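You operate a simulated robot arm through the tools that you are given. There is no shell and no other tool.

You are at the controls of a simulated robot arm. One attempt, no reset.

Task
Brake on, then tap both handle grips home with the mallet.
Fine: put the mallet back. Set down upright: mallet.

It is judged by the outcome, as a careful person would: the job done as asked, and still so three seconds after it is handed in. It fails if anything else is knocked over, pushed out of place, dropped, spilled or broken.

Robot
A 6-joint arm with a two-finger gripper, fixed in place. Base frame: the origin is at the foot of the arm, x ahead of it, y to its left, z up. Units: m, rad, N and s.
With the tool pointing down near the work surface it reaches from about 0.22 to 0.82 m from the base axis. Its first joint turns from -2.897 to 2.897 rad. Payload 2.45 kg.
Tool frame: the origin (TCP) lies between the finger pads and is the grasp point; the fingertips stand 0.02 m ahead of it; z points along the fingers, y is the line along which they close. Largest opening 0.14 m; the body of the gripper starts 0.168 m behind the TCP.
Orientation is that of the tool frame in the base frame, as a unit quaternion [x, y, z, w]. With the fingers straight down and closing along the base's y, the tool's x points along the base's -x, its y along +y and its z along -z.

Tools
- The arm moves only by the tool drive_tool. Its argument "rows" is a list of rows, each a list of 7 numbers: the turn, a rotation vector about the base's x, y, z in rad, then the shift along the base's x, y, z in m, then the gripper command, from -1 (fully open) to 1 (shut), values between in proportion. In form: [[rx, ry, rz, x, y, z, fingers], ...]. A call has 1 to 20 rows; each row shifts and turns the commanded pose from where the row before left it. Each row takes 0.2 s and may step no farther than 0.05 m and 0.15 rad from the row before; otherwise, or with a gripper value out of range, the whole call is refused. A pose out of reach is approached as far as the arm can. The call stops where the force on the tool passes 50 N (or 10 N more than at its start, if that is more) or the arm is blocked; 0.2 s more then pass. The fingers move at their own pace (about 0.045 m/s each) and stop on an object; they squeeze with about 20 N. The grip force told is the motor's: it shows also when the fingers shut on nothing. Time passes only in rows, and 0.2 s behind the last, so rows that do not move let the fingers close. It gives the time, the measured TCP pose, the force on the tool (base axes), the opening and the grip force at its end, in the units of the frame above (readings bear some noise), with the torque about the TCP (base axes, N m) and any sound that the robot's microphone picked up.
- Cameras (640 x 400 px; columns grow to the right, rows downward): "scene" is fixed at [0.3991, -0.5003, 1.3482]; the picture's right is [0.98, 0.17, 0.00], its down [0.08, -0.45, -0.89] and it looks along [-0.15, 0.87, -0.46] (base axes); focal length 360 px, centre (320, 200). "wrist" rides on the gripper at [0.078, 0.011, -0.209] in the tool frame; the picture's right is [-0.14, 0.99, 0.00], its down [-0.92, -0.13, -0.37] and it looks along [-0.37, -0.05, 0.93] (tool axes); focal length 280 px, centre (320, 200). There is no depth. A picture from a camera that has moved, and an enlarged one, comes with that camera's place and axes in the base frame and with its lens.
- camera(camera): a new picture of that camera. No time passes.
- slide_trunk(by): slides the trunk up (or, below 0, down) by that many m; the arm rides with it, the base frame stays. It gives what a move gives, with no picture.
- enlarge(camera, box): a new picture of the part [left, top, right, bottom] of that camera's present view, enlarged. No time passes.
- sign_off(): hands the job in; it is judged then, once.

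Places have to be worked out from the pictures, the camera data and where the tool is seen. Open the gripper and draw the arm clear of the work before you hand the job in, unless the task says otherwise.

The tools are called after ">>>" as a command line: name --pt "numbers of a row" for each row, then --argument value for the rest, lists and objects as JSON in quotes. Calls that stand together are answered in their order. drive_tool: Moves the arm, as the interface text tells. Its arguments: {"type":"object","properties":{"rows":{"type":"array","items":{"type":"array","items":{"type":"number"}}}},"required":["rows"]} The other tools are called the same way: slide_trunk (by) slides the trunk up or down; camera (camera) takes a picture; enlarge (camera, box) takes an enlarged picture of a part of a camera's view; sign_off () hands the job in.

At the start:

```text
time_s: 0.0
tool_pos: [0.2557, 0.3715, 0.9819]
tcp_rot: [0.001, 1.0, 0.0, -0.001]
contact_force: [-0.3, -0.3, 0.7]
ft_torque: [0.02, 0.03, 0.03]
finger_gap: 0.1399
finger_force: 0.1
trunk travel left (down, up): [-0.025, 0.205]
```

scene: 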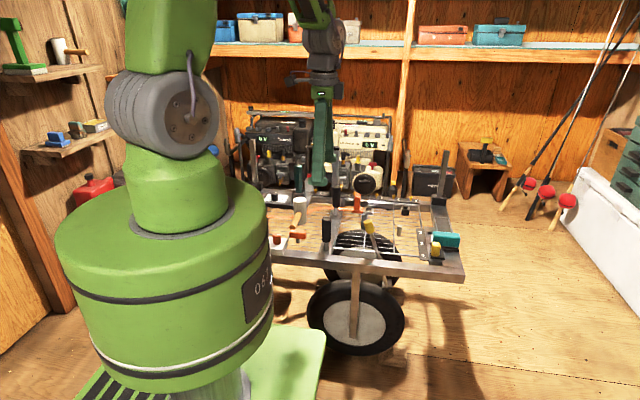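
wrist: 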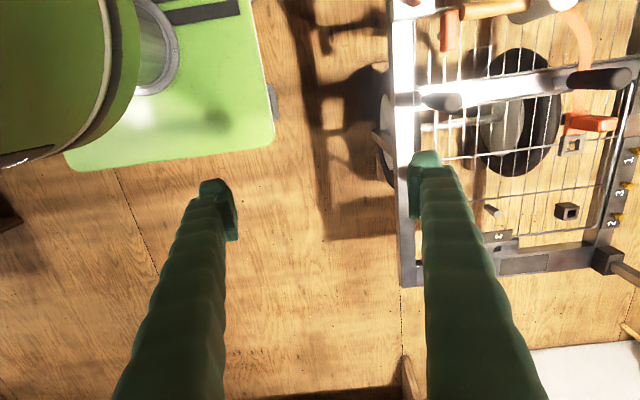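

The arm is at its start, high over the left of a wheeled cart. I'll enlarge parts of both views to identify the brake, handle grips and mallet.

>>> enlarge --camera "scene" --box '[240, 170, 480, 320]'

>>> enlarge --camera "wrist" --box '[370, 0, 640, 170]'

>>> enlarge --camera "wrist" --box '[370, 130, 640, 300]'

>>> enlarge --camera "scene" --box '[230, 90, 470, 240]'

```text
2.67 times, centred on (360, 245) of scene
camera zoom: at [0.3991, -0.5003, 1.3482], right [0.98, 0.17, 0.0], down [0.08, -0.45, -0.89], along [-0.15, 0.87, -0.46], focal length 959 px, centre (213, 80)
```

zoom: 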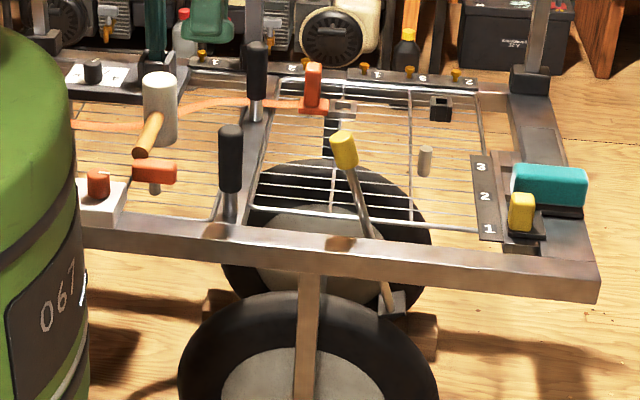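

```text
2.35 times, centred on (505, 85) of wrist
camera zoom: at [0.1777, 0.3808, 1.1912], right [0.14, 0.99, 0.0], down [0.92, -0.13, 0.37], along [0.37, -0.05, -0.93], focal length 660 px, centre (-115, 471)
```

zoom: 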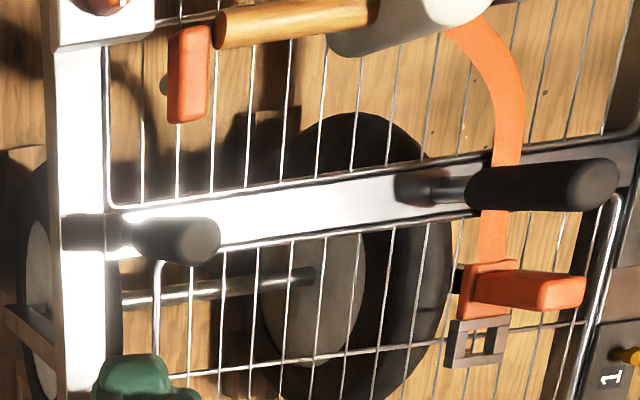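

```text
2.35 times, centred on (505, 215) of wrist
camera zoom: at [0.1777, 0.3808, 1.1912], right [0.14, 0.99, 0.0], down [0.92, -0.13, 0.37], along [0.37, -0.05, -0.93], focal length 660 px, centre (-115, 165)
```

zoom: 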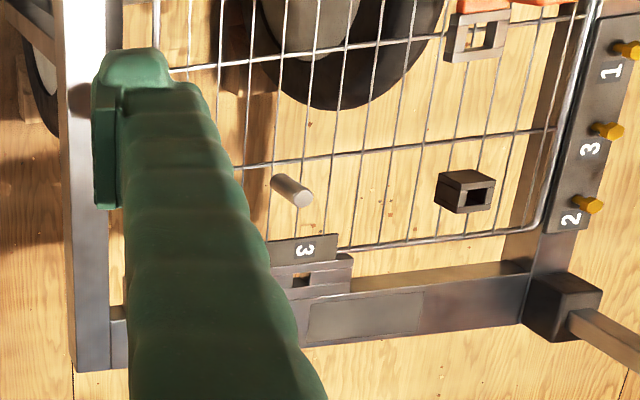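

```text
2.67 times, centred on (350, 165) of scene
camera zoom: at [0.3991, -0.5003, 1.3482], right [0.98, 0.17, 0.0], down [0.08, -0.45, -0.89], along [-0.15, 0.87, -0.46], focal length 959 px, centre (240, 293)
```

zoom: 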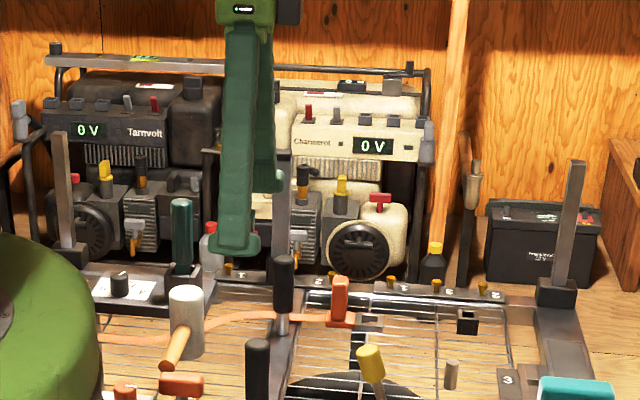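

The cart carries two black grips on posts, a white-headed mallet lying to the left, a yellow-knobbed lever by the wheel, and a yellow knob on a numbered gate at the right. I'll move the arm sideways at the same height to get a better wrist view.

>>> drive_tool --pt "0 0 0 0.04 -0.01 0.0 -1" --pt "0 0 0 0.04 -0.01 0.0 -1" --pt "0 0 0 0.04 -0.01 0 -1" --pt "0 0 0 0.04 -0.01 0 -1" --pt "0 0 0 0.04 -0.01 0 -1"

>>> camera --camera "wrist"

>>> camera --camera "scene"

```text
time_s: 1.2
tool_pos: [0.458, 0.3186, 0.9831]
tcp_rot: [0.0, 1.0, 0.0, 0.0]
contact_force: [0.1, 0.4, 0.6]
ft_torque: [0.01, 0.02, -0.01]
finger_gap: 0.1399
finger_force: 0.0
trunk travel left (down, up): [-0.025, 0.205]
```

```text
taken
camera wrist: at [0.3802, 0.329, 1.1926], right [0.14, 0.99, 0.0], down [0.92, -0.13, 0.37], along [0.36, -0.05, -0.93], focal length 280 px, centre (320, 200)
```

wrist: 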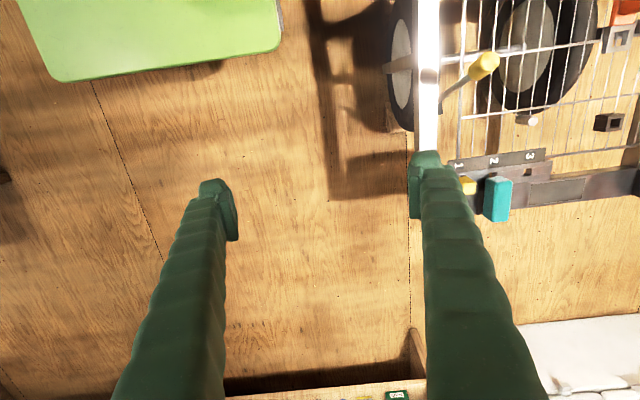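

```text
taken
```

scene: 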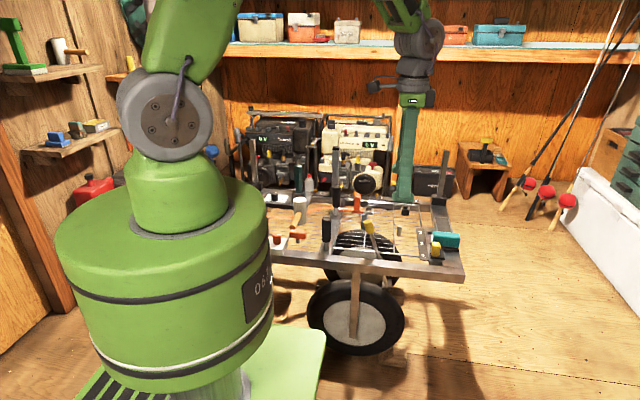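

The grips' tops come out near (0.23, 0.60, 0.70) and (0.23, 0.87, 0.69), with the deck rail at about z=0.54. I'll zoom in tighter to tell which lever is the brake and how the mallet stands.

>>> enlarge --camera "scene" --box '[340, 210, 420, 310]'

>>> enlarge --camera "scene" --box '[400, 210, 480, 290]'

>>> enlarge --camera "scene" --box '[260, 180, 340, 260]'

>>> enlarge --camera "scene" --box '[330, 180, 440, 250]'

>>> enlarge --camera "wrist" --box '[380, 0, 640, 230]'

```text
4.00 times, centred on (380, 260) of scene
camera zoom: at [0.3991, -0.5003, 1.3482], right [0.98, 0.17, 0.0], down [0.08, -0.45, -0.89], along [-0.15, 0.87, -0.46], focal length 1438 px, centre (80, -40)
```

zoom: 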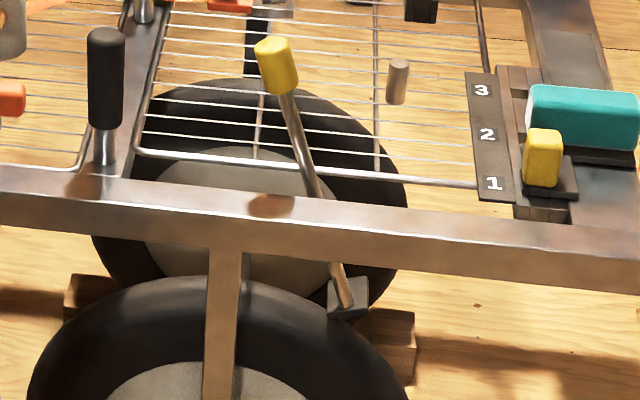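

```text
5.00 times, centred on (440, 250) of scene
camera zoom: at [0.3991, -0.5003, 1.3482], right [0.98, 0.17, 0.0], down [0.08, -0.45, -0.89], along [-0.15, 0.87, -0.46], focal length 1798 px, centre (-280, -50)
```

zoom: 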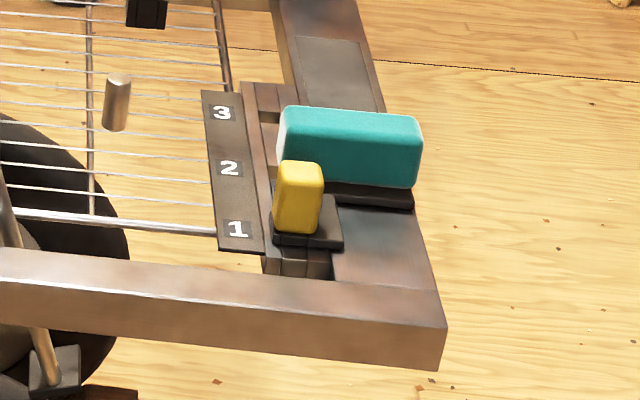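

```text
5.00 times, centred on (300, 220) of scene
camera zoom: at [0.3991, -0.5003, 1.3482], right [0.98, 0.17, 0.0], down [0.08, -0.45, -0.89], along [-0.15, 0.87, -0.46], focal length 1798 px, centre (420, 100)
```

zoom: 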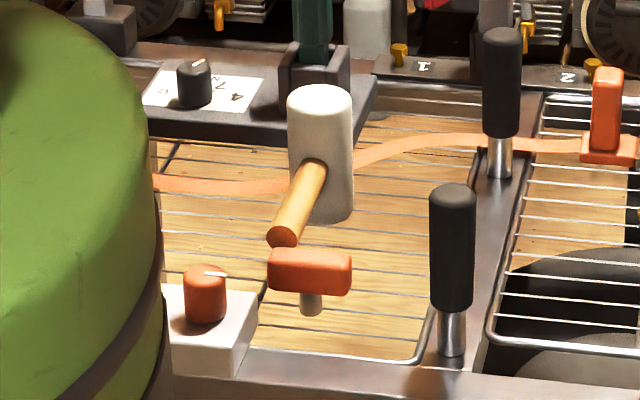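

```text
5.71 times, centred on (385, 215) of scene
camera zoom: at [0.3991, -0.5003, 1.3482], right [0.98, 0.17, 0.0], down [0.08, -0.45, -0.89], along [-0.15, 0.87, -0.46], focal length 2055 px, centre (-51, 114)
```

zoom: 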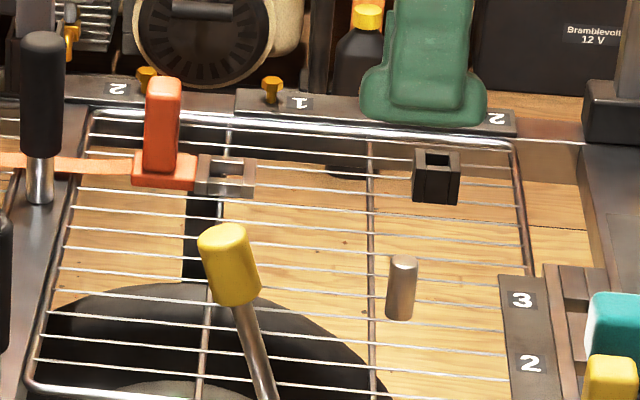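

```text
1.74 times, centred on (510, 115) of wrist
camera zoom: at [0.3802, 0.329, 1.1926], right [0.14, 0.99, 0.0], down [0.92, -0.13, 0.37], along [0.36, -0.05, -0.93], focal length 488 px, centre (-10, 348)
```

zoom: 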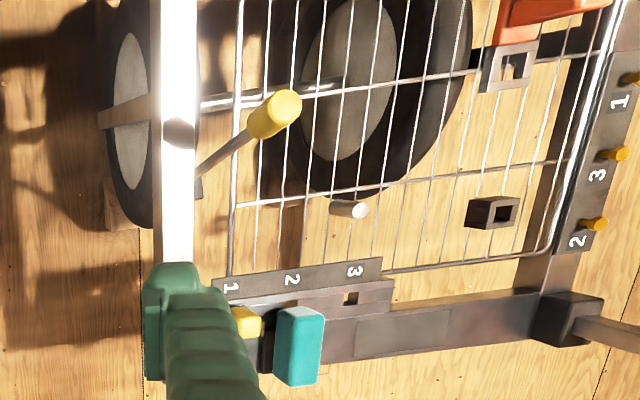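

The yellow-knobbed rod rising beside the near wheel (knob near (0.38, 0.60, 0.70), leaning toward -x from a pivot block around (0.47, 0.60, 0.42)) looks like the brake lever. I'll yaw the tool a quarter turn and tilt it toward the cart for a closer look.

>>> drive_tool --pt "0 0 0.1428 0 0 0 -1" --pt "0 0 0.1428 0 0 0 -1" --pt "0 0 0.1428 0 0 0 -1" --pt "0 0 0.1428 0 0 0 -1" --pt "0 0 0.1428 0 0 0 -1" --pt "0 0 0.1428 0 0 0 -1" --pt "0 0 0.1428 0 0 0 -1" --pt "0 0 0.1428 0 0 0 -1" --pt "0 0 0.1428 0 0 0 -1" --pt "0 0 0.1428 0 0 0 -1" --pt "0 0 0.1428 0 0 0 -1" --pt "0.125 0 0 0 0 -0.02 -1" --pt "0.125 0 0 0 0 -0.02 -1" --pt "0.125 0 0 0 0 -0.02 -1" --pt "0.125 0 0 0 0 -0.02 -1"

>>> camera --camera "wrist"

>>> camera --camera "scene"

```text
time_s: 4.4
tool_pos: [0.4541, 0.3214, 0.9029]
tcp_rot: [-0.684, 0.686, 0.175, 0.175]
contact_force: [-0.7, -0.2, 1.0]
ft_torque: [-0.01, 0.01, 0.03]
finger_gap: 0.14
finger_force: 0.1
trunk travel left (down, up): [-0.025, 0.205]
```

```text
taken
camera wrist: at [0.4429, 0.1516, 1.0481], right [-0.99, 0.12, 0.07], down [0.13, 0.63, 0.76], along [0.05, 0.77, -0.64], focal length 280 px, centre (320, 200)
```

wrist: 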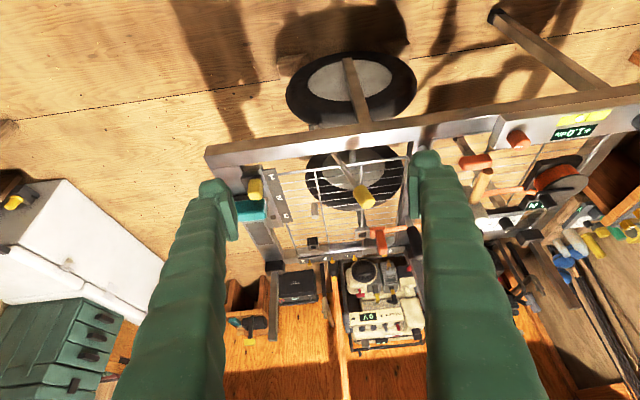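

```text
taken
```

scene: 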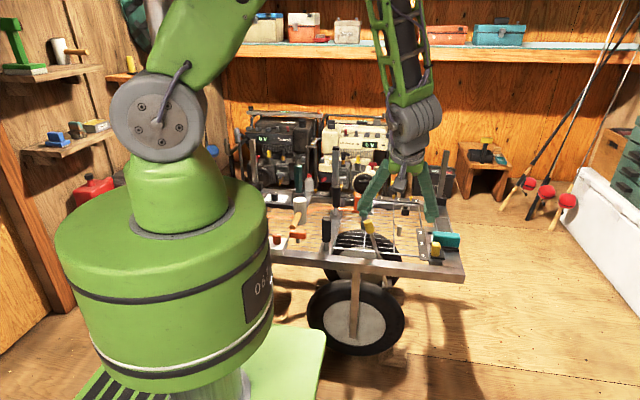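

This gives a good front-on view of the cart, including a display on the left part of the near rail. I'll enlarge parts of it.

>>> enlarge --camera "wrist" --box '[280, 120, 420, 220]'

>>> enlarge --camera "wrist" --box '[450, 80, 640, 210]'

>>> enlarge --camera "wrist" --box '[530, 95, 620, 150]'

>>> enlarge --camera "wrist" --box '[200, 130, 330, 230]'

```text
4.00 times, centred on (350, 170) of wrist
camera zoom: at [0.4429, 0.1516, 1.0481], right [-0.99, 0.12, 0.07], down [0.13, 0.63, 0.76], along [0.05, 0.77, -0.64], focal length 1122 px, centre (200, 320)
```

zoom: 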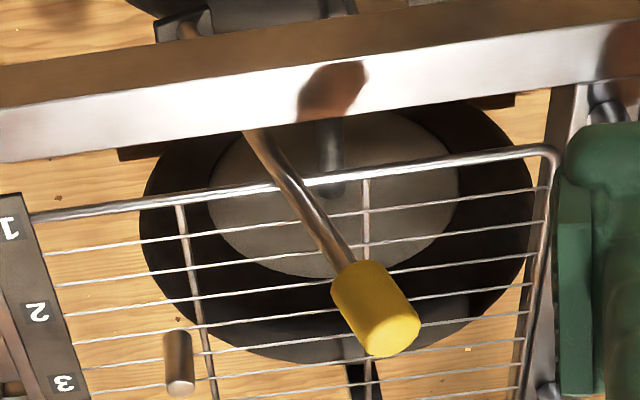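

```text
3.08 times, centred on (545, 145) of wrist
camera zoom: at [0.4429, 0.1516, 1.0481], right [-0.99, 0.12, 0.07], down [0.13, 0.63, 0.76], along [0.05, 0.77, -0.64], focal length 863 px, centre (-372, 369)
```

zoom: 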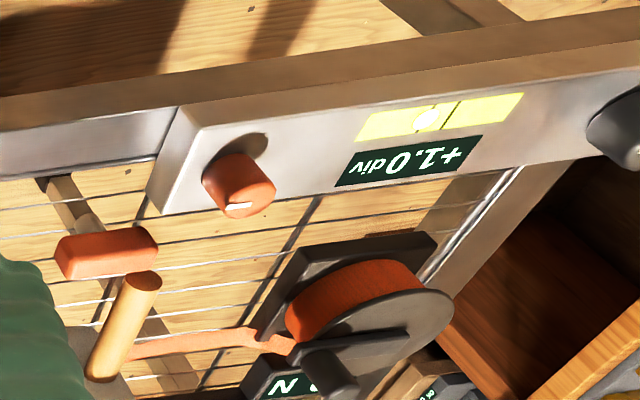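

```text
7.11 times, centred on (575, 122) of wrist
camera zoom: at [0.4429, 0.1516, 1.0481], right [-0.99, 0.12, 0.07], down [0.13, 0.63, 0.76], along [0.05, 0.77, -0.64], focal length 1994 px, centre (-1493, 751)
```

zoom: 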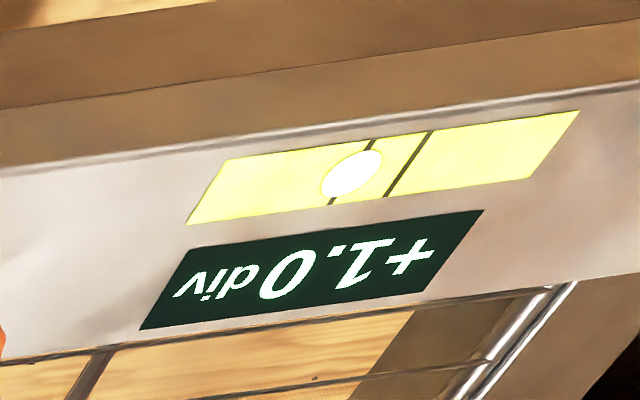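

```text
4.00 times, centred on (265, 180) of wrist
camera zoom: at [0.4429, 0.1516, 1.0481], right [-0.99, 0.12, 0.07], down [0.13, 0.63, 0.76], along [0.05, 0.77, -0.64], focal length 1122 px, centre (540, 280)
```

zoom: 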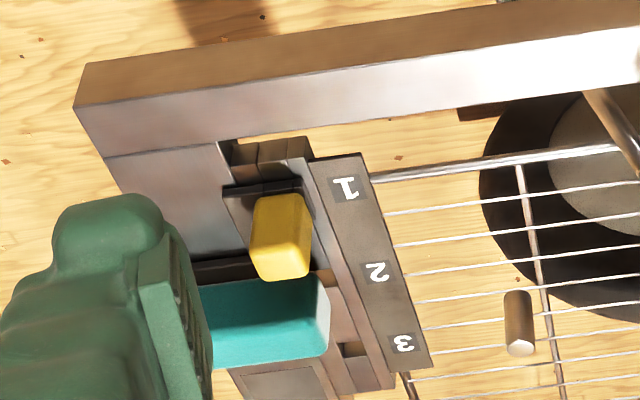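

The lever pivots near (0.467, 0.595, 0.43) and its knob spans roughly (0.391, 0.599, 0.659) to (0.377, 0.600, 0.699), leaning about 19° toward -x. I'll untilt, unwind the yaw so the fingers close along y, and move to above the knob.

>>> drive_tool --pt "-0.125 0 0 -0.0047 0.0185 0 -1" --pt "-0.125 0 0 -0.0047 0.0185 0 -1" --pt "-0.125 0 0 -0.0047 0.0185 0 -1" --pt "-0.125 0 0 -0.0047 0.0185 0 -1" --pt "0 0 -0.1428 -0.0047 0.0185 0 -1" --pt "0 0 -0.1428 -0.0047 0.0185 0 -1" --pt "0 0 -0.1428 -0.0047 0.0185 0 -1" --pt "0 0 -0.1428 -0.0047 0.0185 0 -1" --pt "0 0 -0.1428 -0.0047 0.0185 0 -1" --pt "0 0 -0.1428 -0.0047 0.0185 0 -1" --pt "0 0 -0.1428 -0.0047 0.0185 0 -1" --pt "0 0 -0.1428 -0.0047 0.0185 0 -1" --pt "0 0 -0.1428 -0.0047 0.0185 0 -1" --pt "0 0 -0.1428 -0.0047 0.0185 0 -1" --pt "0 0 -0.1428 -0.0047 0.0185 0 -1"

>>> camera --camera "wrist"

>>> camera --camera "scene"

```text
time_s: 7.6
tool_pos: [0.385, 0.5973, 0.9018]
tcp_rot: [0.0, 1.0, 0.001, 0.0]
contact_force: [-0.9, -0.2, 0.4]
ft_torque: [0.03, 0.02, 0.01]
finger_gap: 0.1402
finger_force: 0.1
trunk travel left (down, up): [-0.025, 0.205]
```

```text
taken
camera wrist: at [0.3074, 0.6076, 1.111], right [0.14, 0.99, 0.0], down [0.92, -0.13, 0.37], along [0.36, -0.05, -0.93], focal length 280 px, centre (320, 200)
```

wrist: 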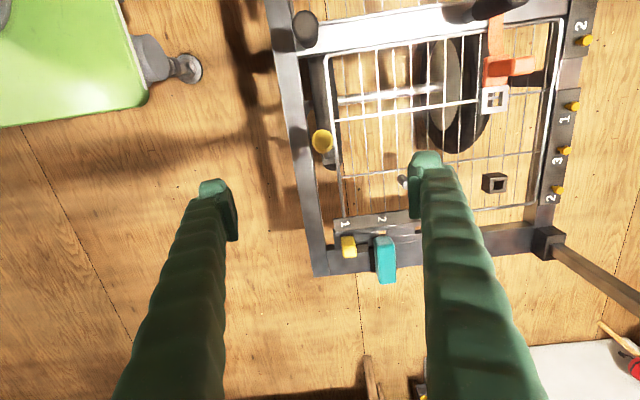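

```text
taken
```

scene: 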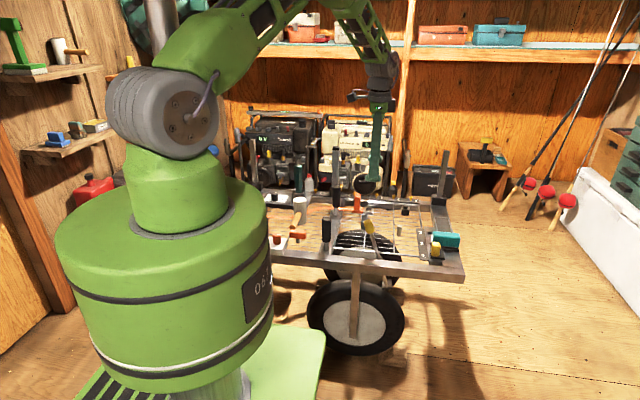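

The tool is now straight above the knob; I'll enlarge the lever region from this top view to check alignment before descending.

>>> enlarge --camera "wrist" --box '[260, 90, 400, 190]'

```text
4.00 times, centred on (330, 140) of wrist
camera zoom: at [0.3074, 0.6076, 1.111], right [0.14, 0.99, 0.0], down [0.92, -0.13, 0.37], along [0.36, -0.05, -0.93], focal length 1122 px, centre (280, 440)
```

zoom: 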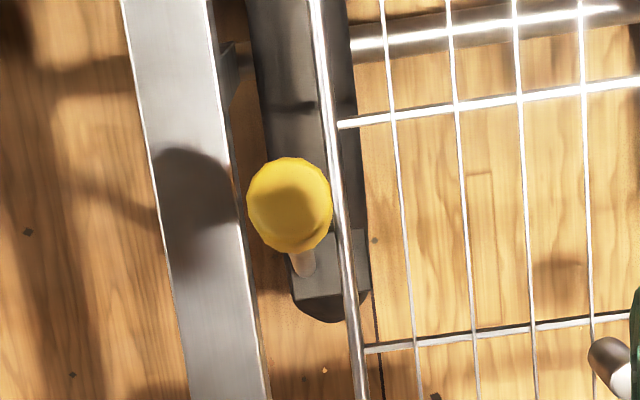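

The knob top from here reads (0.376, 0.602), consistent with before. I'll tilt the tool to match the lever's lean, descend so the pads straddle the knob, and close on it.

>>> drive_tool --pt "0 -0.11 0 0 0.001 -0.04 -1" --pt "0 -0.11 0 0 0.001 -0.04 -1" --pt "0 -0.11 0 0 0.001 -0.04 -1" --pt "0 0 0 0 0.001 -0.035 -1" --pt "0 0 0 -0.001 0 -0.035 -1" --pt "0 0 0 0 0 -0.033 -1"

>>> camera --camera "scene"

>>> camera --camera "wrist"

```text
time_s: 9.0
tool_pos: [0.3866, 0.6016, 0.68]
tcp_rot: [0.0, 0.986, -0.001, 0.165]
contact_force: [0.3, 0.3, -0.4]
ft_torque: [0.01, -0.02, -0.01]
finger_gap: 0.1399
finger_force: 0.0
trunk travel left (down, up): [-0.025, 0.205]
```

```text
taken
```

scene: 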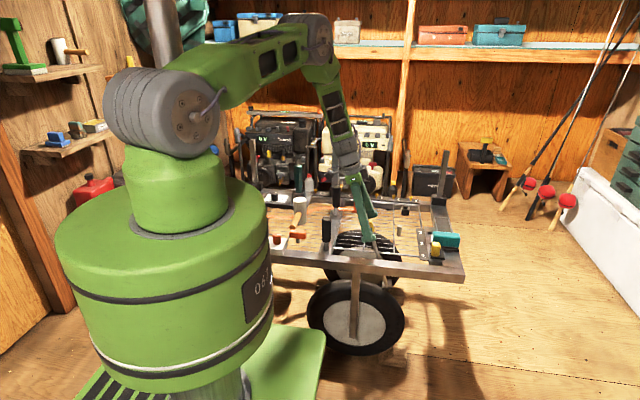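

```text
taken
camera wrist: at [0.2449, 0.6115, 0.8522], right [0.13, 0.99, 0.04], down [0.75, -0.13, 0.65], along [0.65, -0.05, -0.76], focal length 280 px, centre (320, 200)
```

wrist: 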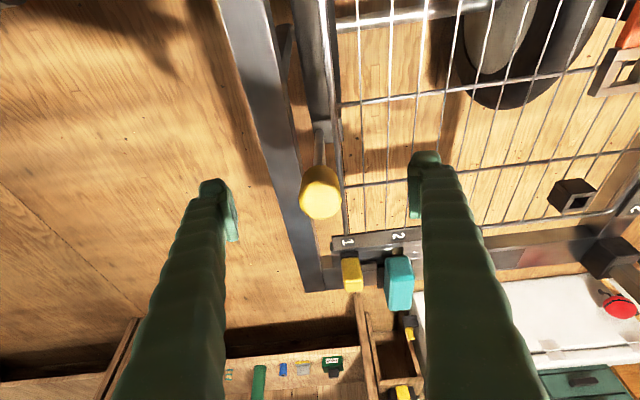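

The knob sits centrally between the fingers and nothing is touching. Closing on it now.

>>> drive_tool --pt "0 0 0 0 0 0 1" --pt "0 0 0 0 0 0 1" --pt "0 0 0 0 0 0 1" --pt "0 0 0 0 0 0 1" --pt "0 0 0 0 0 0 1" --pt "0 0 0 0 0 0 1" --pt "0 0 0 0 0 0 1"

>>> camera --camera "wrist"

```text
time_s: 10.6
tool_pos: [0.3866, 0.6016, 0.6792]
tcp_rot: [0.0, 0.986, 0.0, 0.165]
contact_force: [0.7, 3.1, -1.1]
ft_torque: [0.06, 0.03, 0.03]
finger_gap: 0.0307
finger_force: 26.0
trunk travel left (down, up): [-0.025, 0.205]
```

```text
taken
camera wrist: at [0.2449, 0.6118, 0.8527], right [0.13, 0.99, 0.05], down [0.75, -0.13, 0.65], along [0.65, -0.05, -0.76], focal length 280 px, centre (320, 200)
```

wrist: 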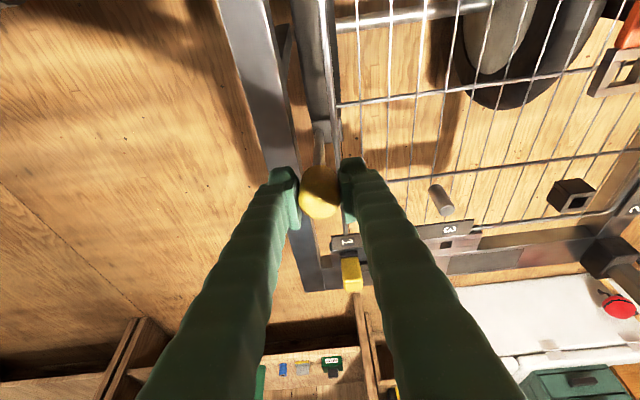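

The grip is firm at 0.031 m. I'll test a small arc step toward +x (upright) with matching rotation and read the force.

>>> drive_tool --pt "0 0.04 0 0.0101 0 0.003 1" --pt "0 0.04 0 0.0103 0 0.0026 1" --pt "0 0 0 0 0 0 1"

>>> camera --camera "wrist"

```text
time_s: 11.4
tool_pos: [0.4067, 0.6015, 0.6858]
tcp_rot: [0.0, 0.992, 0.0, 0.124]
contact_force: [-5.4, 10.5, -6.1]
ft_torque: [0.07, 1.2, 0.06]
finger_gap: 0.0308
finger_force: 45.0
trunk travel left (down, up): [-0.025, 0.205]
```

```text
taken
camera wrist: at [0.2791, 0.6117, 0.8684], right [0.13, 0.99, 0.03], down [0.8, -0.13, 0.58], along [0.58, -0.05, -0.81], focal length 280 px, centre (320, 200)
```

wrist: 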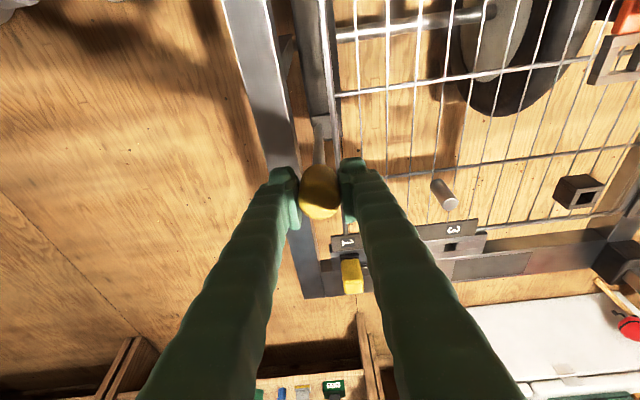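

The lever follows with only ~5 N of resistance. I'll continue along the arc through upright.

>>> drive_tool --pt "0 0.05 0 0.0128 0 0.0026 1" --pt "0 0.05 0 0.0129 0 0.002 1" --pt "0 0.05 0 0.013 0 0.0014 1" --pt "0 0.05 0 0.0131 0 0.0007 1" --pt "0 0.05 0 0.0131 0 0.0 1" --pt "0 0.05 0 0.0131 0 -0.0005 1" --pt "0 0 0 0 0 0 1"

>>> camera --camera "wrist"

>>> enlarge --camera "scene" --box '[320, 180, 480, 320]'

```text
time_s: 13.0
tool_pos: [0.4823, 0.6021, 0.6874]
tcp_rot: [0.0, 1.0, -0.002, -0.026]
contact_force: [-8.7, 9.0, -27.3]
ft_torque: [0.06, 0.49, -0.02]
finger_gap: 0.0304
finger_force: 45.2
trunk travel left (down, up): [-0.025, 0.205]
```

```text
taken
camera wrist: at [0.4148, 0.6129, 0.9007], right [0.14, 0.99, -0.01], down [0.94, -0.13, 0.32], along [0.32, -0.05, -0.95], focal length 280 px, centre (320, 200)
```

wrist: 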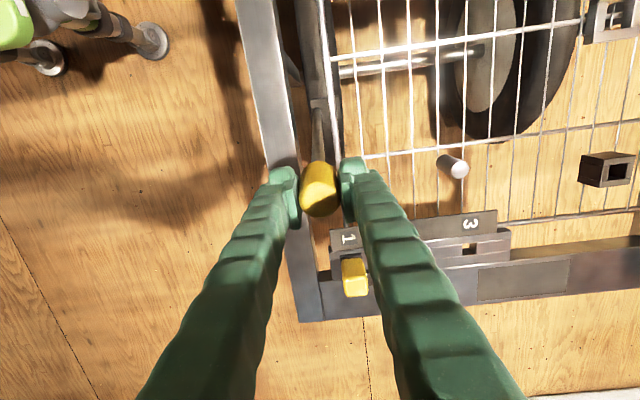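

```text
2.86 times, centred on (400, 250) of scene
camera zoom: at [0.3991, -0.5003, 1.3482], right [0.98, 0.17, 0.0], down [0.08, -0.45, -0.89], along [-0.15, 0.87, -0.46], focal length 1027 px, centre (91, 57)
```

zoom: 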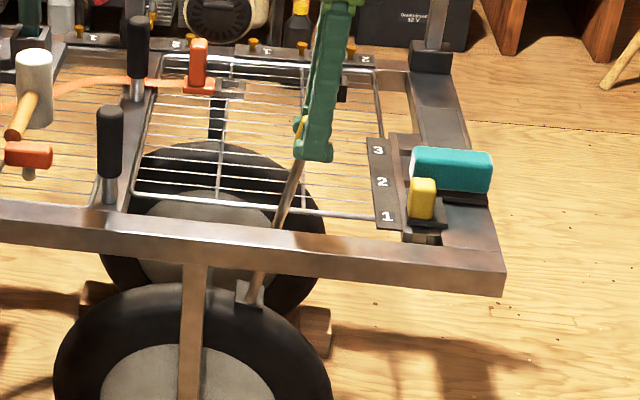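

The lever has passed upright, and comparing views shows its bottom block moved toward the tyre (-x). So it is a brake shoe, with the pivot near (0.445, 0.60, 0.50), and +x is the brake-on direction. I'll relax the upward pull and continue on the corrected arc.

>>> drive_tool --pt "0 0.08 0 0.003 0 -0.005 1" --pt "0 0.06 0 0.006 0 -0.003 1" --pt "0 0.05 0 0.005 0 -0.002 1" --pt "0 0.03 0 0.004 0 -0.0015 1" --pt "0 0 0 0 0 0 1"

>>> camera --camera "wrist"

>>> enlarge --camera "scene" --box '[320, 180, 480, 320]'

```text
time_s: 13.9
tool_pos: [0.4892, 0.6017, 0.6859]
tcp_rot: [-0.001, 0.993, 0.011, -0.12]
contact_force: [1.2, 12.7, -14.3]
ft_torque: [0.2, -0.62, -0.09]
finger_gap: 0.0306
finger_force: 44.7
out of reach, approached as far as the arm can: row 3, 4
trunk travel left (down, up): [-0.025, 0.205]
stopped in row 4: the force on the tool passed its limit at 58 N (the readings are from after the stop); the commanded pose is now the measured one
```

```text
taken
camera wrist: at [0.4637, 0.6067, 0.9089], right [0.14, 0.99, -0.01], down [0.98, -0.13, 0.13], along [0.13, -0.03, -0.99], focal length 280 px, centre (320, 200)
```

wrist: 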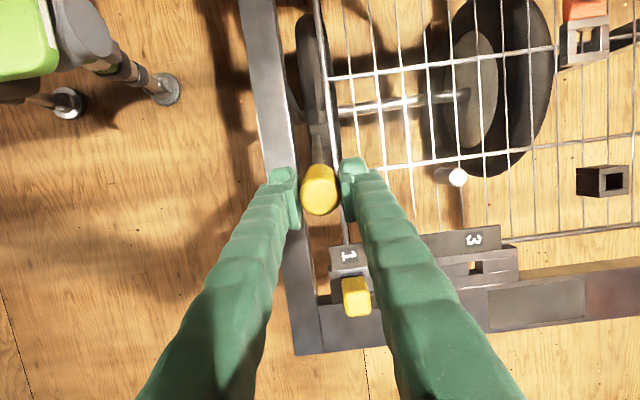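

```text
2.86 times, centred on (400, 250) of scene
camera zoom: at [0.3991, -0.5003, 1.3482], right [0.98, 0.17, 0.0], down [0.08, -0.45, -0.89], along [-0.15, 0.87, -0.46], focal length 1027 px, centre (91, 57)
```

zoom: 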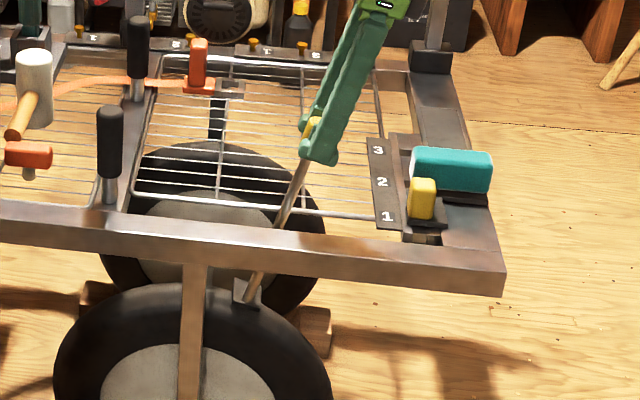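

Row 3-4 hit the arm's tilt reach limit and a force stop at 58 N, so I can't tell yet whether the lever is at its stop. I'll rotate the tool back upright in the grip to relieve it and then push gently along the arc.

>>> drive_tool --pt "0 -0.08 0 0 0 0 1" --pt "0 -0.08 0 0 0 0 1" --pt "0 -0.08 0 0 0 0 1" --pt "0 0 0 0 0 -0.002 1" --pt "0 0 0 0 0 0 1"

```text
time_s: 15.1
tool_pos: [0.4906, 0.6014, 0.6897]
tcp_rot: [-0.002, 1.0, 0.013, 0.001]
contact_force: [-1.3, 20.8, 16.0]
ft_torque: [0.07, 1.01, -0.11]
finger_gap: 0.0305
finger_force: 45.1
trunk travel left (down, up): [-0.025, 0.205]
```

The lateral (y) force has crept to 21 N, so rather than keep straining I'll release the knob, which also tests that the lever stays put, and look.

>>> drive_tool --pt "0 0 0 0 0 0 0.0" --pt "0 0 0 0 0 0 -0.3" --pt "0 0 0 0 0 0 -0.3" --pt "0 0 0 0 0 0 -0.3"

>>> camera --camera "wrist"

>>> enlarge --camera "scene" --box '[320, 180, 480, 320]'

```text
time_s: 16.1
tool_pos: [0.4893, 0.6008, 0.6872]
tcp_rot: [-0.001, 1.0, 0.011, -0.001]
contact_force: [0.6, 0.5, 0.2]
ft_torque: [0.0, 0.0, -0.01]
finger_gap: 0.0908
finger_force: 0.1
trunk travel left (down, up): [-0.025, 0.205]
```

```text
taken
camera wrist: at [0.4113, 0.6044, 0.8964], right [0.13, 0.99, 0.02], down [0.92, -0.13, 0.36], along [0.36, -0.03, -0.93], focal length 280 px, centre (320, 200)
```

wrist: 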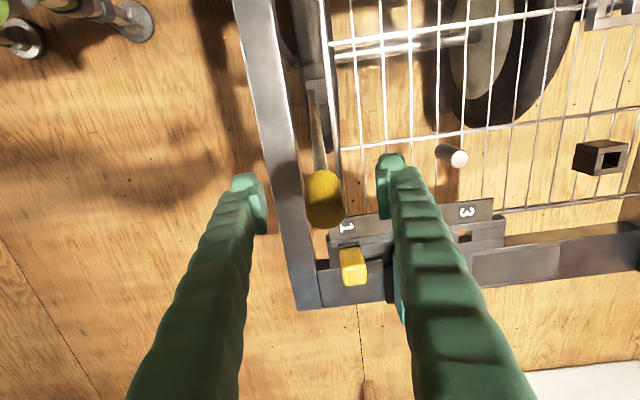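

```text
2.86 times, centred on (400, 250) of scene
camera zoom: at [0.3991, -0.5003, 1.3482], right [0.98, 0.17, 0.0], down [0.08, -0.45, -0.89], along [-0.15, 0.87, -0.46], focal length 1027 px, centre (91, 57)
```

zoom: 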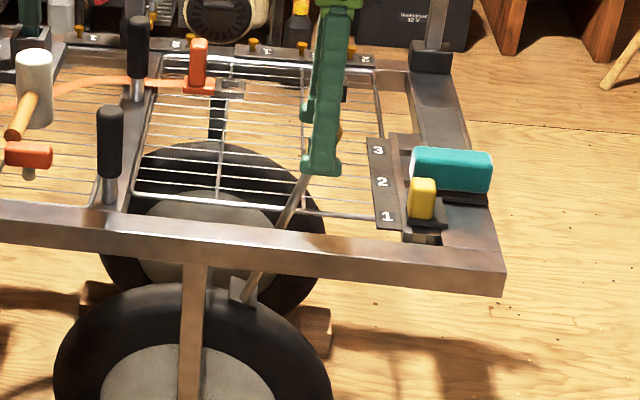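

On release the lever snapped further over toward +x by itself, like an over-centre toggle. I'll lift straight up clear of the knob and check its position.

>>> drive_tool --pt "0 0 0 0 0 0.04 -0.3" --pt "0 0 0 0 0 0.04 -0.3" --pt "0 0 0 0 0 0.04 -0.3" --pt "0 0 0 -0.03 0 0.03 -0.3" --pt "0 0 0 -0.04 0 0.03 -0.3"

>>> camera --camera "wrist"

>>> enlarge --camera "scene" --box '[320, 180, 480, 320]'

```text
time_s: 17.3
tool_pos: [0.423, 0.5971, 0.8674]
tcp_rot: [-0.002, 1.0, 0.012, -0.001]
contact_force: [0.8, 0.5, -0.1]
ft_torque: [-0.01, 0.0, 0.0]
finger_gap: 0.091
finger_force: 0.1
trunk travel left (down, up): [-0.025, 0.205]
```

```text
taken
camera wrist: at [0.3445, 0.6015, 1.0768], right [0.13, 0.99, 0.02], down [0.92, -0.13, 0.36], along [0.36, -0.03, -0.93], focal length 280 px, centre (320, 200)
```

wrist: 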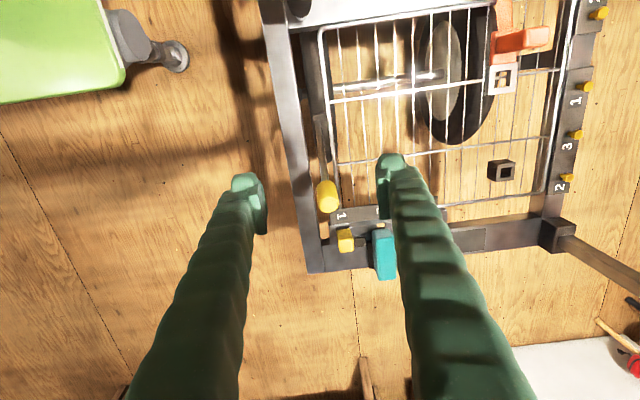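

```text
2.86 times, centred on (400, 250) of scene
camera zoom: at [0.3991, -0.5003, 1.3482], right [0.98, 0.17, 0.0], down [0.08, -0.45, -0.89], along [-0.15, 0.87, -0.46], focal length 1027 px, centre (91, 57)
```

zoom: 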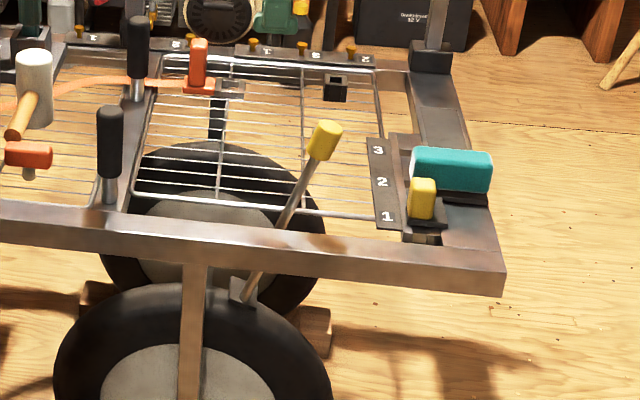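

The lever now leans toward +x as the mirror image of its start (knob top ≈(0.500, 0.602, 0.698)), with the shoe against the tyre. I'll confirm it is against its stop with a gentle nudge from closed fingers on the knob's -x side.

>>> drive_tool --pt "0 0 0 0.005 0.002 -0.02 1" --pt "0 0 0 0.005 0.002 -0.02 1" --pt "0 0 0 0 0 0 1" --pt "0 0 0 0 0 0 1" --pt "0 0 0 0 0 0 1" --pt "0 0 0 0 0 0 1" --pt "0 0 0 0 0 -0.04 1" --pt "0 0 0 0 0 -0.04 1" --pt "0 0 0 0 0 -0.04 1" --pt "0 0 0 0 0 -0.023 1"

>>> drive_tool --pt "0 0 0 0.006 0 0 1" --pt "0 0 0 0.006 0 0 1" --pt "0 0 0 0.004 0 0 1"

>>> camera --camera "wrist"

```text
time_s: 19.5
tool_pos: [0.4295, 0.6045, 0.6825]
tcp_rot: [-0.003, 1.0, 0.012, -0.002]
contact_force: [0.2, 1.0, 0.1]
ft_torque: [-0.04, 0.01, -0.01]
finger_gap: 0.0
finger_force: 20.0
trunk travel left (down, up): [-0.025, 0.205]
```

```text
time_s: 20.3
tool_pos: [0.4463, 0.6039, 0.6837]
tcp_rot: [-0.003, 1.0, 0.011, -0.001]
contact_force: [-0.4, -0.2, -0.4]
ft_torque: [0.01, -0.02, -0.02]
finger_gap: 0.0
finger_force: 19.8
trunk travel left (down, up): [-0.025, 0.205]
```

```text
taken
camera wrist: at [0.3674, 0.6089, 0.893], right [0.13, 0.99, 0.02], down [0.92, -0.13, 0.36], along [0.36, -0.03, -0.93], focal length 280 px, centre (320, 200)
```

wrist: 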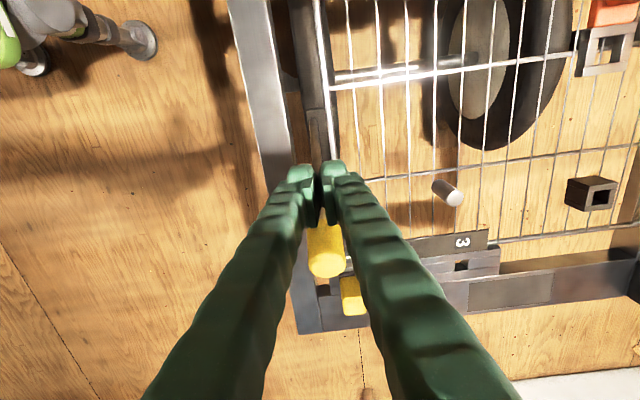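

Still no contact at x=0.446; I'll creep on in small steps until the force rises.

>>> drive_tool --pt "0 0 0 0.004 0 0 1" --pt "0 0 0 0.004 0 0 1" --pt "0 0 0 0.004 0 0 1"

>>> drive_tool --pt "0 0 0 0.003 0 0 1" --pt "0 0 0 0.003 0 0 1"

```text
time_s: 21.1
tool_pos: [0.4565, 0.6023, 0.6828]
tcp_rot: [-0.002, 1.0, 0.01, -0.003]
contact_force: [-6.9, -0.5, 1.1]
ft_torque: [0.02, 0.08, -0.02]
finger_gap: 0.0002
finger_force: 20.1
trunk travel left (down, up): [-0.025, 0.205]
```

```text
time_s: 21.7
tool_pos: [0.4595, 0.603, 0.6824]
tcp_rot: [-0.003, 1.0, 0.008, -0.004]
contact_force: [-36.5, -5.3, 0.7]
ft_torque: [-0.01, 0.51, -0.24]
finger_gap: 0.0062
finger_force: 29.6
trunk travel left (down, up): [-0.025, 0.205]
```

The force climbs from 7 to 36 N within 3 mm, so the lever is hard against its stop: brake on. I'll back off, rise, and yaw to prepare for the mallet.

>>> drive_tool --pt "0 0 0 -0.01 0 0 1" --pt "0 0 0 -0.015 0 0 1" --pt "0 0 0 0 0 0.04 1" --pt "0 0 0 0 0 0.04 1" --pt "0 0 0 0 0 0.04 1" --pt "0 0 0 0 -0.02 0.04 1" --pt "0 0 0 0 -0.03 0.04 -1"

>>> enlarge --camera "scene" --box '[320, 180, 480, 320]'

>>> camera --camera "wrist"

```text
time_s: 23.3
tool_pos: [0.4374, 0.554, 0.8829]
tcp_rot: [-0.002, 1.0, 0.01, -0.001]
contact_force: [-1.1, -0.2, -0.6]
ft_torque: [0.04, 0.02, -0.02]
finger_gap: 0.0339
finger_force: 0.1
trunk travel left (down, up): [-0.025, 0.205]
```

```text
2.86 times, centred on (400, 250) of scene
camera zoom: at [0.3991, -0.5003, 1.3482], right [0.98, 0.17, 0.0], down [0.08, -0.45, -0.89], along [-0.15, 0.87, -0.46], focal length 1027 px, centre (91, 57)
```

zoom: 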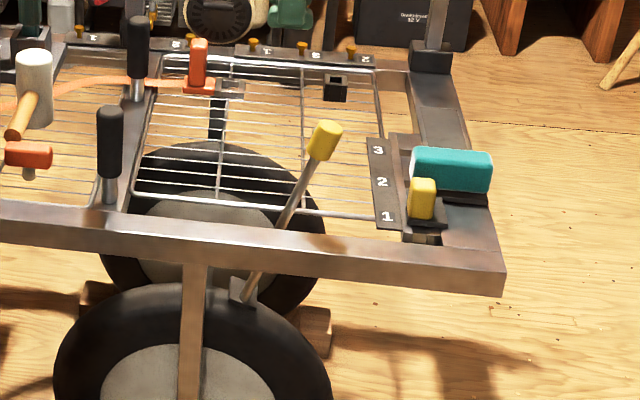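

```text
taken
camera wrist: at [0.3593, 0.5612, 1.0933], right [0.13, 0.99, 0.02], down [0.92, -0.13, 0.36], along [0.36, -0.03, -0.93], focal length 280 px, centre (320, 200)
```

wrist: 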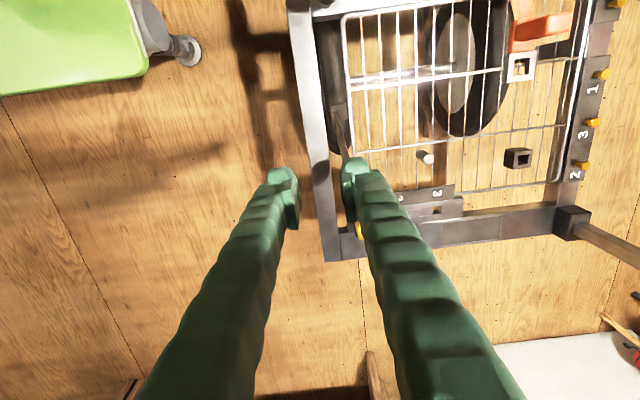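

The brake lever stayed put. Now I'll swing over toward the mallet at a safe height, yawing so the fingers will close along x, across its handle.

>>> drive_tool --pt "-0.02 0 0 -0.01 -0.004 0.0 -1" --pt "0 0 0.1428 -0.031 -0.004 0 -1" --pt "0 0 0.1428 -0.031 -0.004 0 -1" --pt "0 0 0.1428 -0.031 -0.004 0 -1" --pt "0 0 0.1428 -0.031 -0.004 0 -1" --pt "0 0 0.1428 -0.031 -0.004 0 -1" --pt "0 0 0.1428 -0.031 -0.004 0 -1" --pt "0 0 0.1428 -0.031 -0.004 0 -1" --pt "0 0 0.1428 -0.031 -0.004 0 -1" --pt "0 0 0.1428 -0.031 -0.004 0 -1" --pt "0 0 0.1428 -0.031 -0.004 0 -1" --pt "0 0 0.1428 -0.031 -0.004 0 -1"

>>> camera --camera "wrist"

>>> camera --camera "scene"

```text
time_s: 25.9
tool_pos: [0.0844, 0.5039, 0.8844]
tcp_rot: [0.709, -0.705, 0.0, 0.002]
contact_force: [-0.3, 0.3, -0.8]
ft_torque: [0.03, 0.01, 0.0]
finger_gap: 0.14
finger_force: 0.1
trunk travel left (down, up): [-0.025, 0.205]
```

```text
taken
camera wrist: at [0.0755, 0.4255, 1.093], right [-0.99, 0.13, 0.0], down [0.12, 0.92, 0.37], along [0.05, 0.36, -0.93], focal length 280 px, centre (320, 200)
```

wrist: 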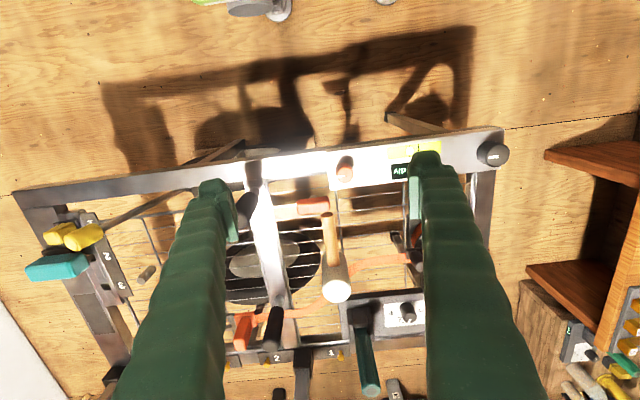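

```text
taken
```

scene: 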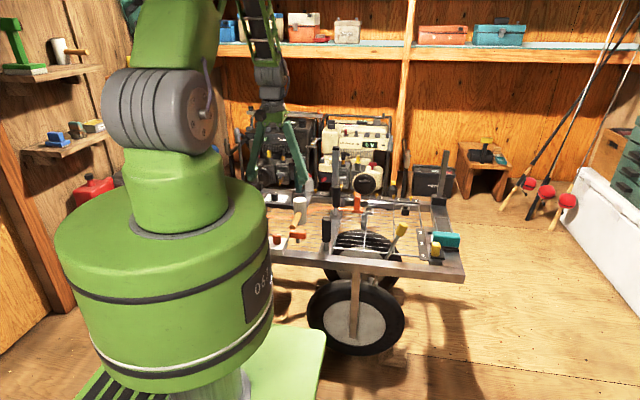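

The mallet is visible between the fingers. I'll enlarge this view for precise measurement.

>>> enlarge --camera "wrist" --box '[220, 140, 440, 310]'

>>> enlarge --camera "scene" --box '[260, 180, 340, 260]'

>>> enlarge --camera "scene" --box '[0, 0, 130, 170]'

```text
2.35 times, centred on (330, 225) of wrist
camera zoom: at [0.0755, 0.4255, 1.093], right [-0.99, 0.13, 0.0], down [0.12, 0.92, 0.37], along [0.05, 0.36, -0.93], focal length 660 px, centre (296, 141)
```

zoom: 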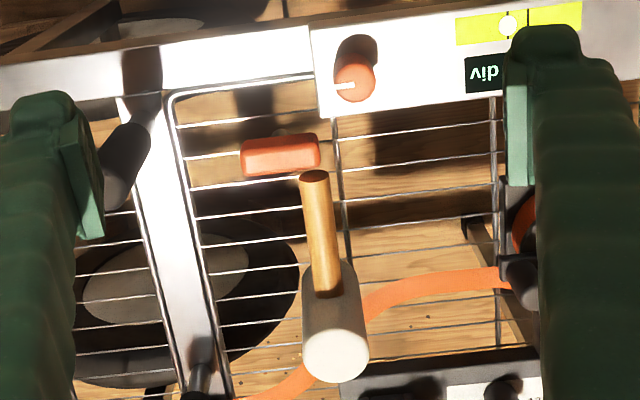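

```text
5.00 times, centred on (300, 220) of scene
camera zoom: at [0.3991, -0.5003, 1.3482], right [0.98, 0.17, 0.0], down [0.08, -0.45, -0.89], along [-0.15, 0.87, -0.46], focal length 1798 px, centre (420, 100)
```

zoom: 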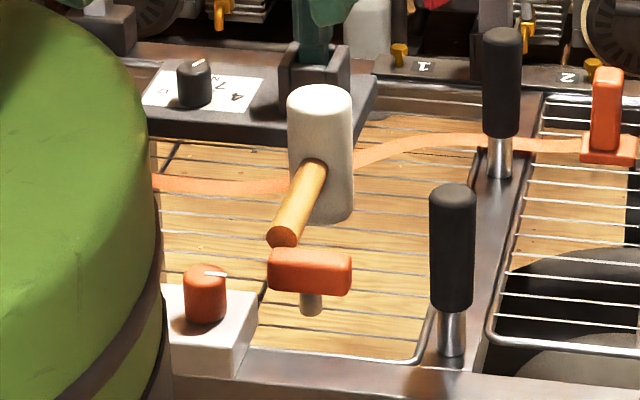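

```text
2.35 times, centred on (65, 85) of scene
camera zoom: at [0.3991, -0.5003, 1.3482], right [0.98, 0.17, 0.0], down [0.08, -0.45, -0.89], along [-0.15, 0.87, -0.46], focal length 846 px, centre (920, 471)
```

zoom: 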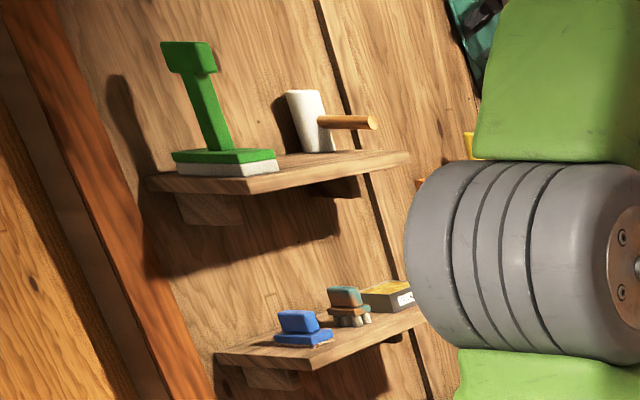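

The mallet's head is ≈0.055 m wide and 0.10 m tall, centred at (0.0925, 0.784) with its top at z≈0.66. Its handle points to -y at z≈0.614. The far grip is at 0.90 m radius, so I'll take the head itself with the tool tilted ~0.35 rad outward: strike force then runs straight through the fingers and I gain reach. I'll move above it now.

>>> drive_tool --pt "0.117 0 0 0.001 0.03 -0.01 -0.43" --pt "0.117 0 0 0.001 0.035 -0.01 -0.43" --pt "0.116 0 0 0.001 0.035 -0.01 -0.43" --pt "0 0 0 0.001 0.04 -0.01 -0.43" --pt "0 0 0 0.001 0.04 -0.01 -0.43" --pt "0 0 0 0.001 0.04 -0.01 -0.43" --pt "0 0 0 0.001 0.04 -0.01 -0.43" --pt "0 0 0 0.001 0.02 -0.01 -0.43" --pt "0 0 0 0 0 0 -0.43"

>>> camera --camera "wrist"

>>> camera --camera "scene"

```text
time_s: 27.9
tool_pos: [0.0966, 0.7863, 0.8011]
tcp_rot: [0.697, -0.696, -0.122, -0.122]
contact_force: [-0.3, -0.9, -0.3]
ft_torque: [0.03, 0.0, -0.01]
finger_gap: 0.0999
finger_force: 0.0
trunk travel left (down, up): [-0.025, 0.205]
```

```text
taken
camera wrist: at [0.0863, 0.6406, 0.9701], right [-0.99, 0.13, 0.05], down [0.13, 0.74, 0.66], along [0.05, 0.66, -0.75], focal length 280 px, centre (320, 200)
```

wrist: 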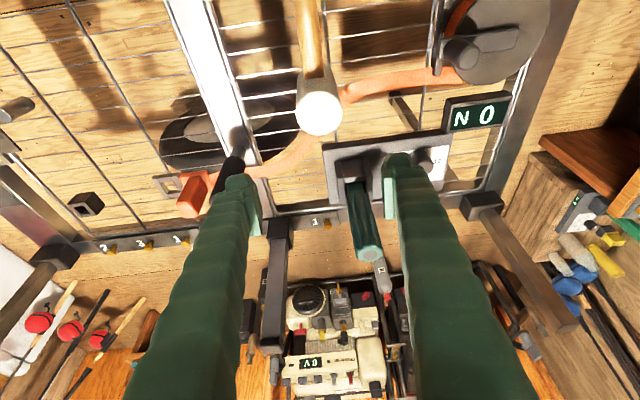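

```text
taken
```

scene: 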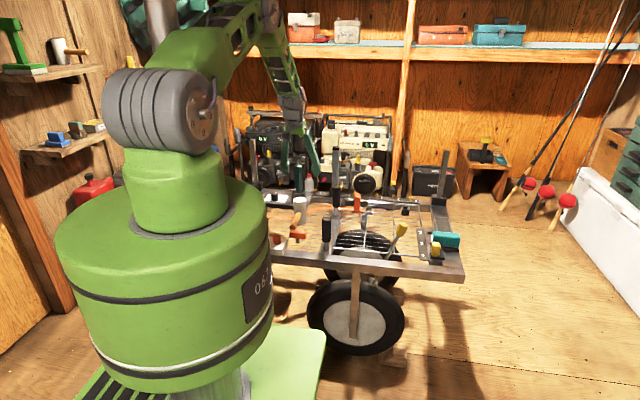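

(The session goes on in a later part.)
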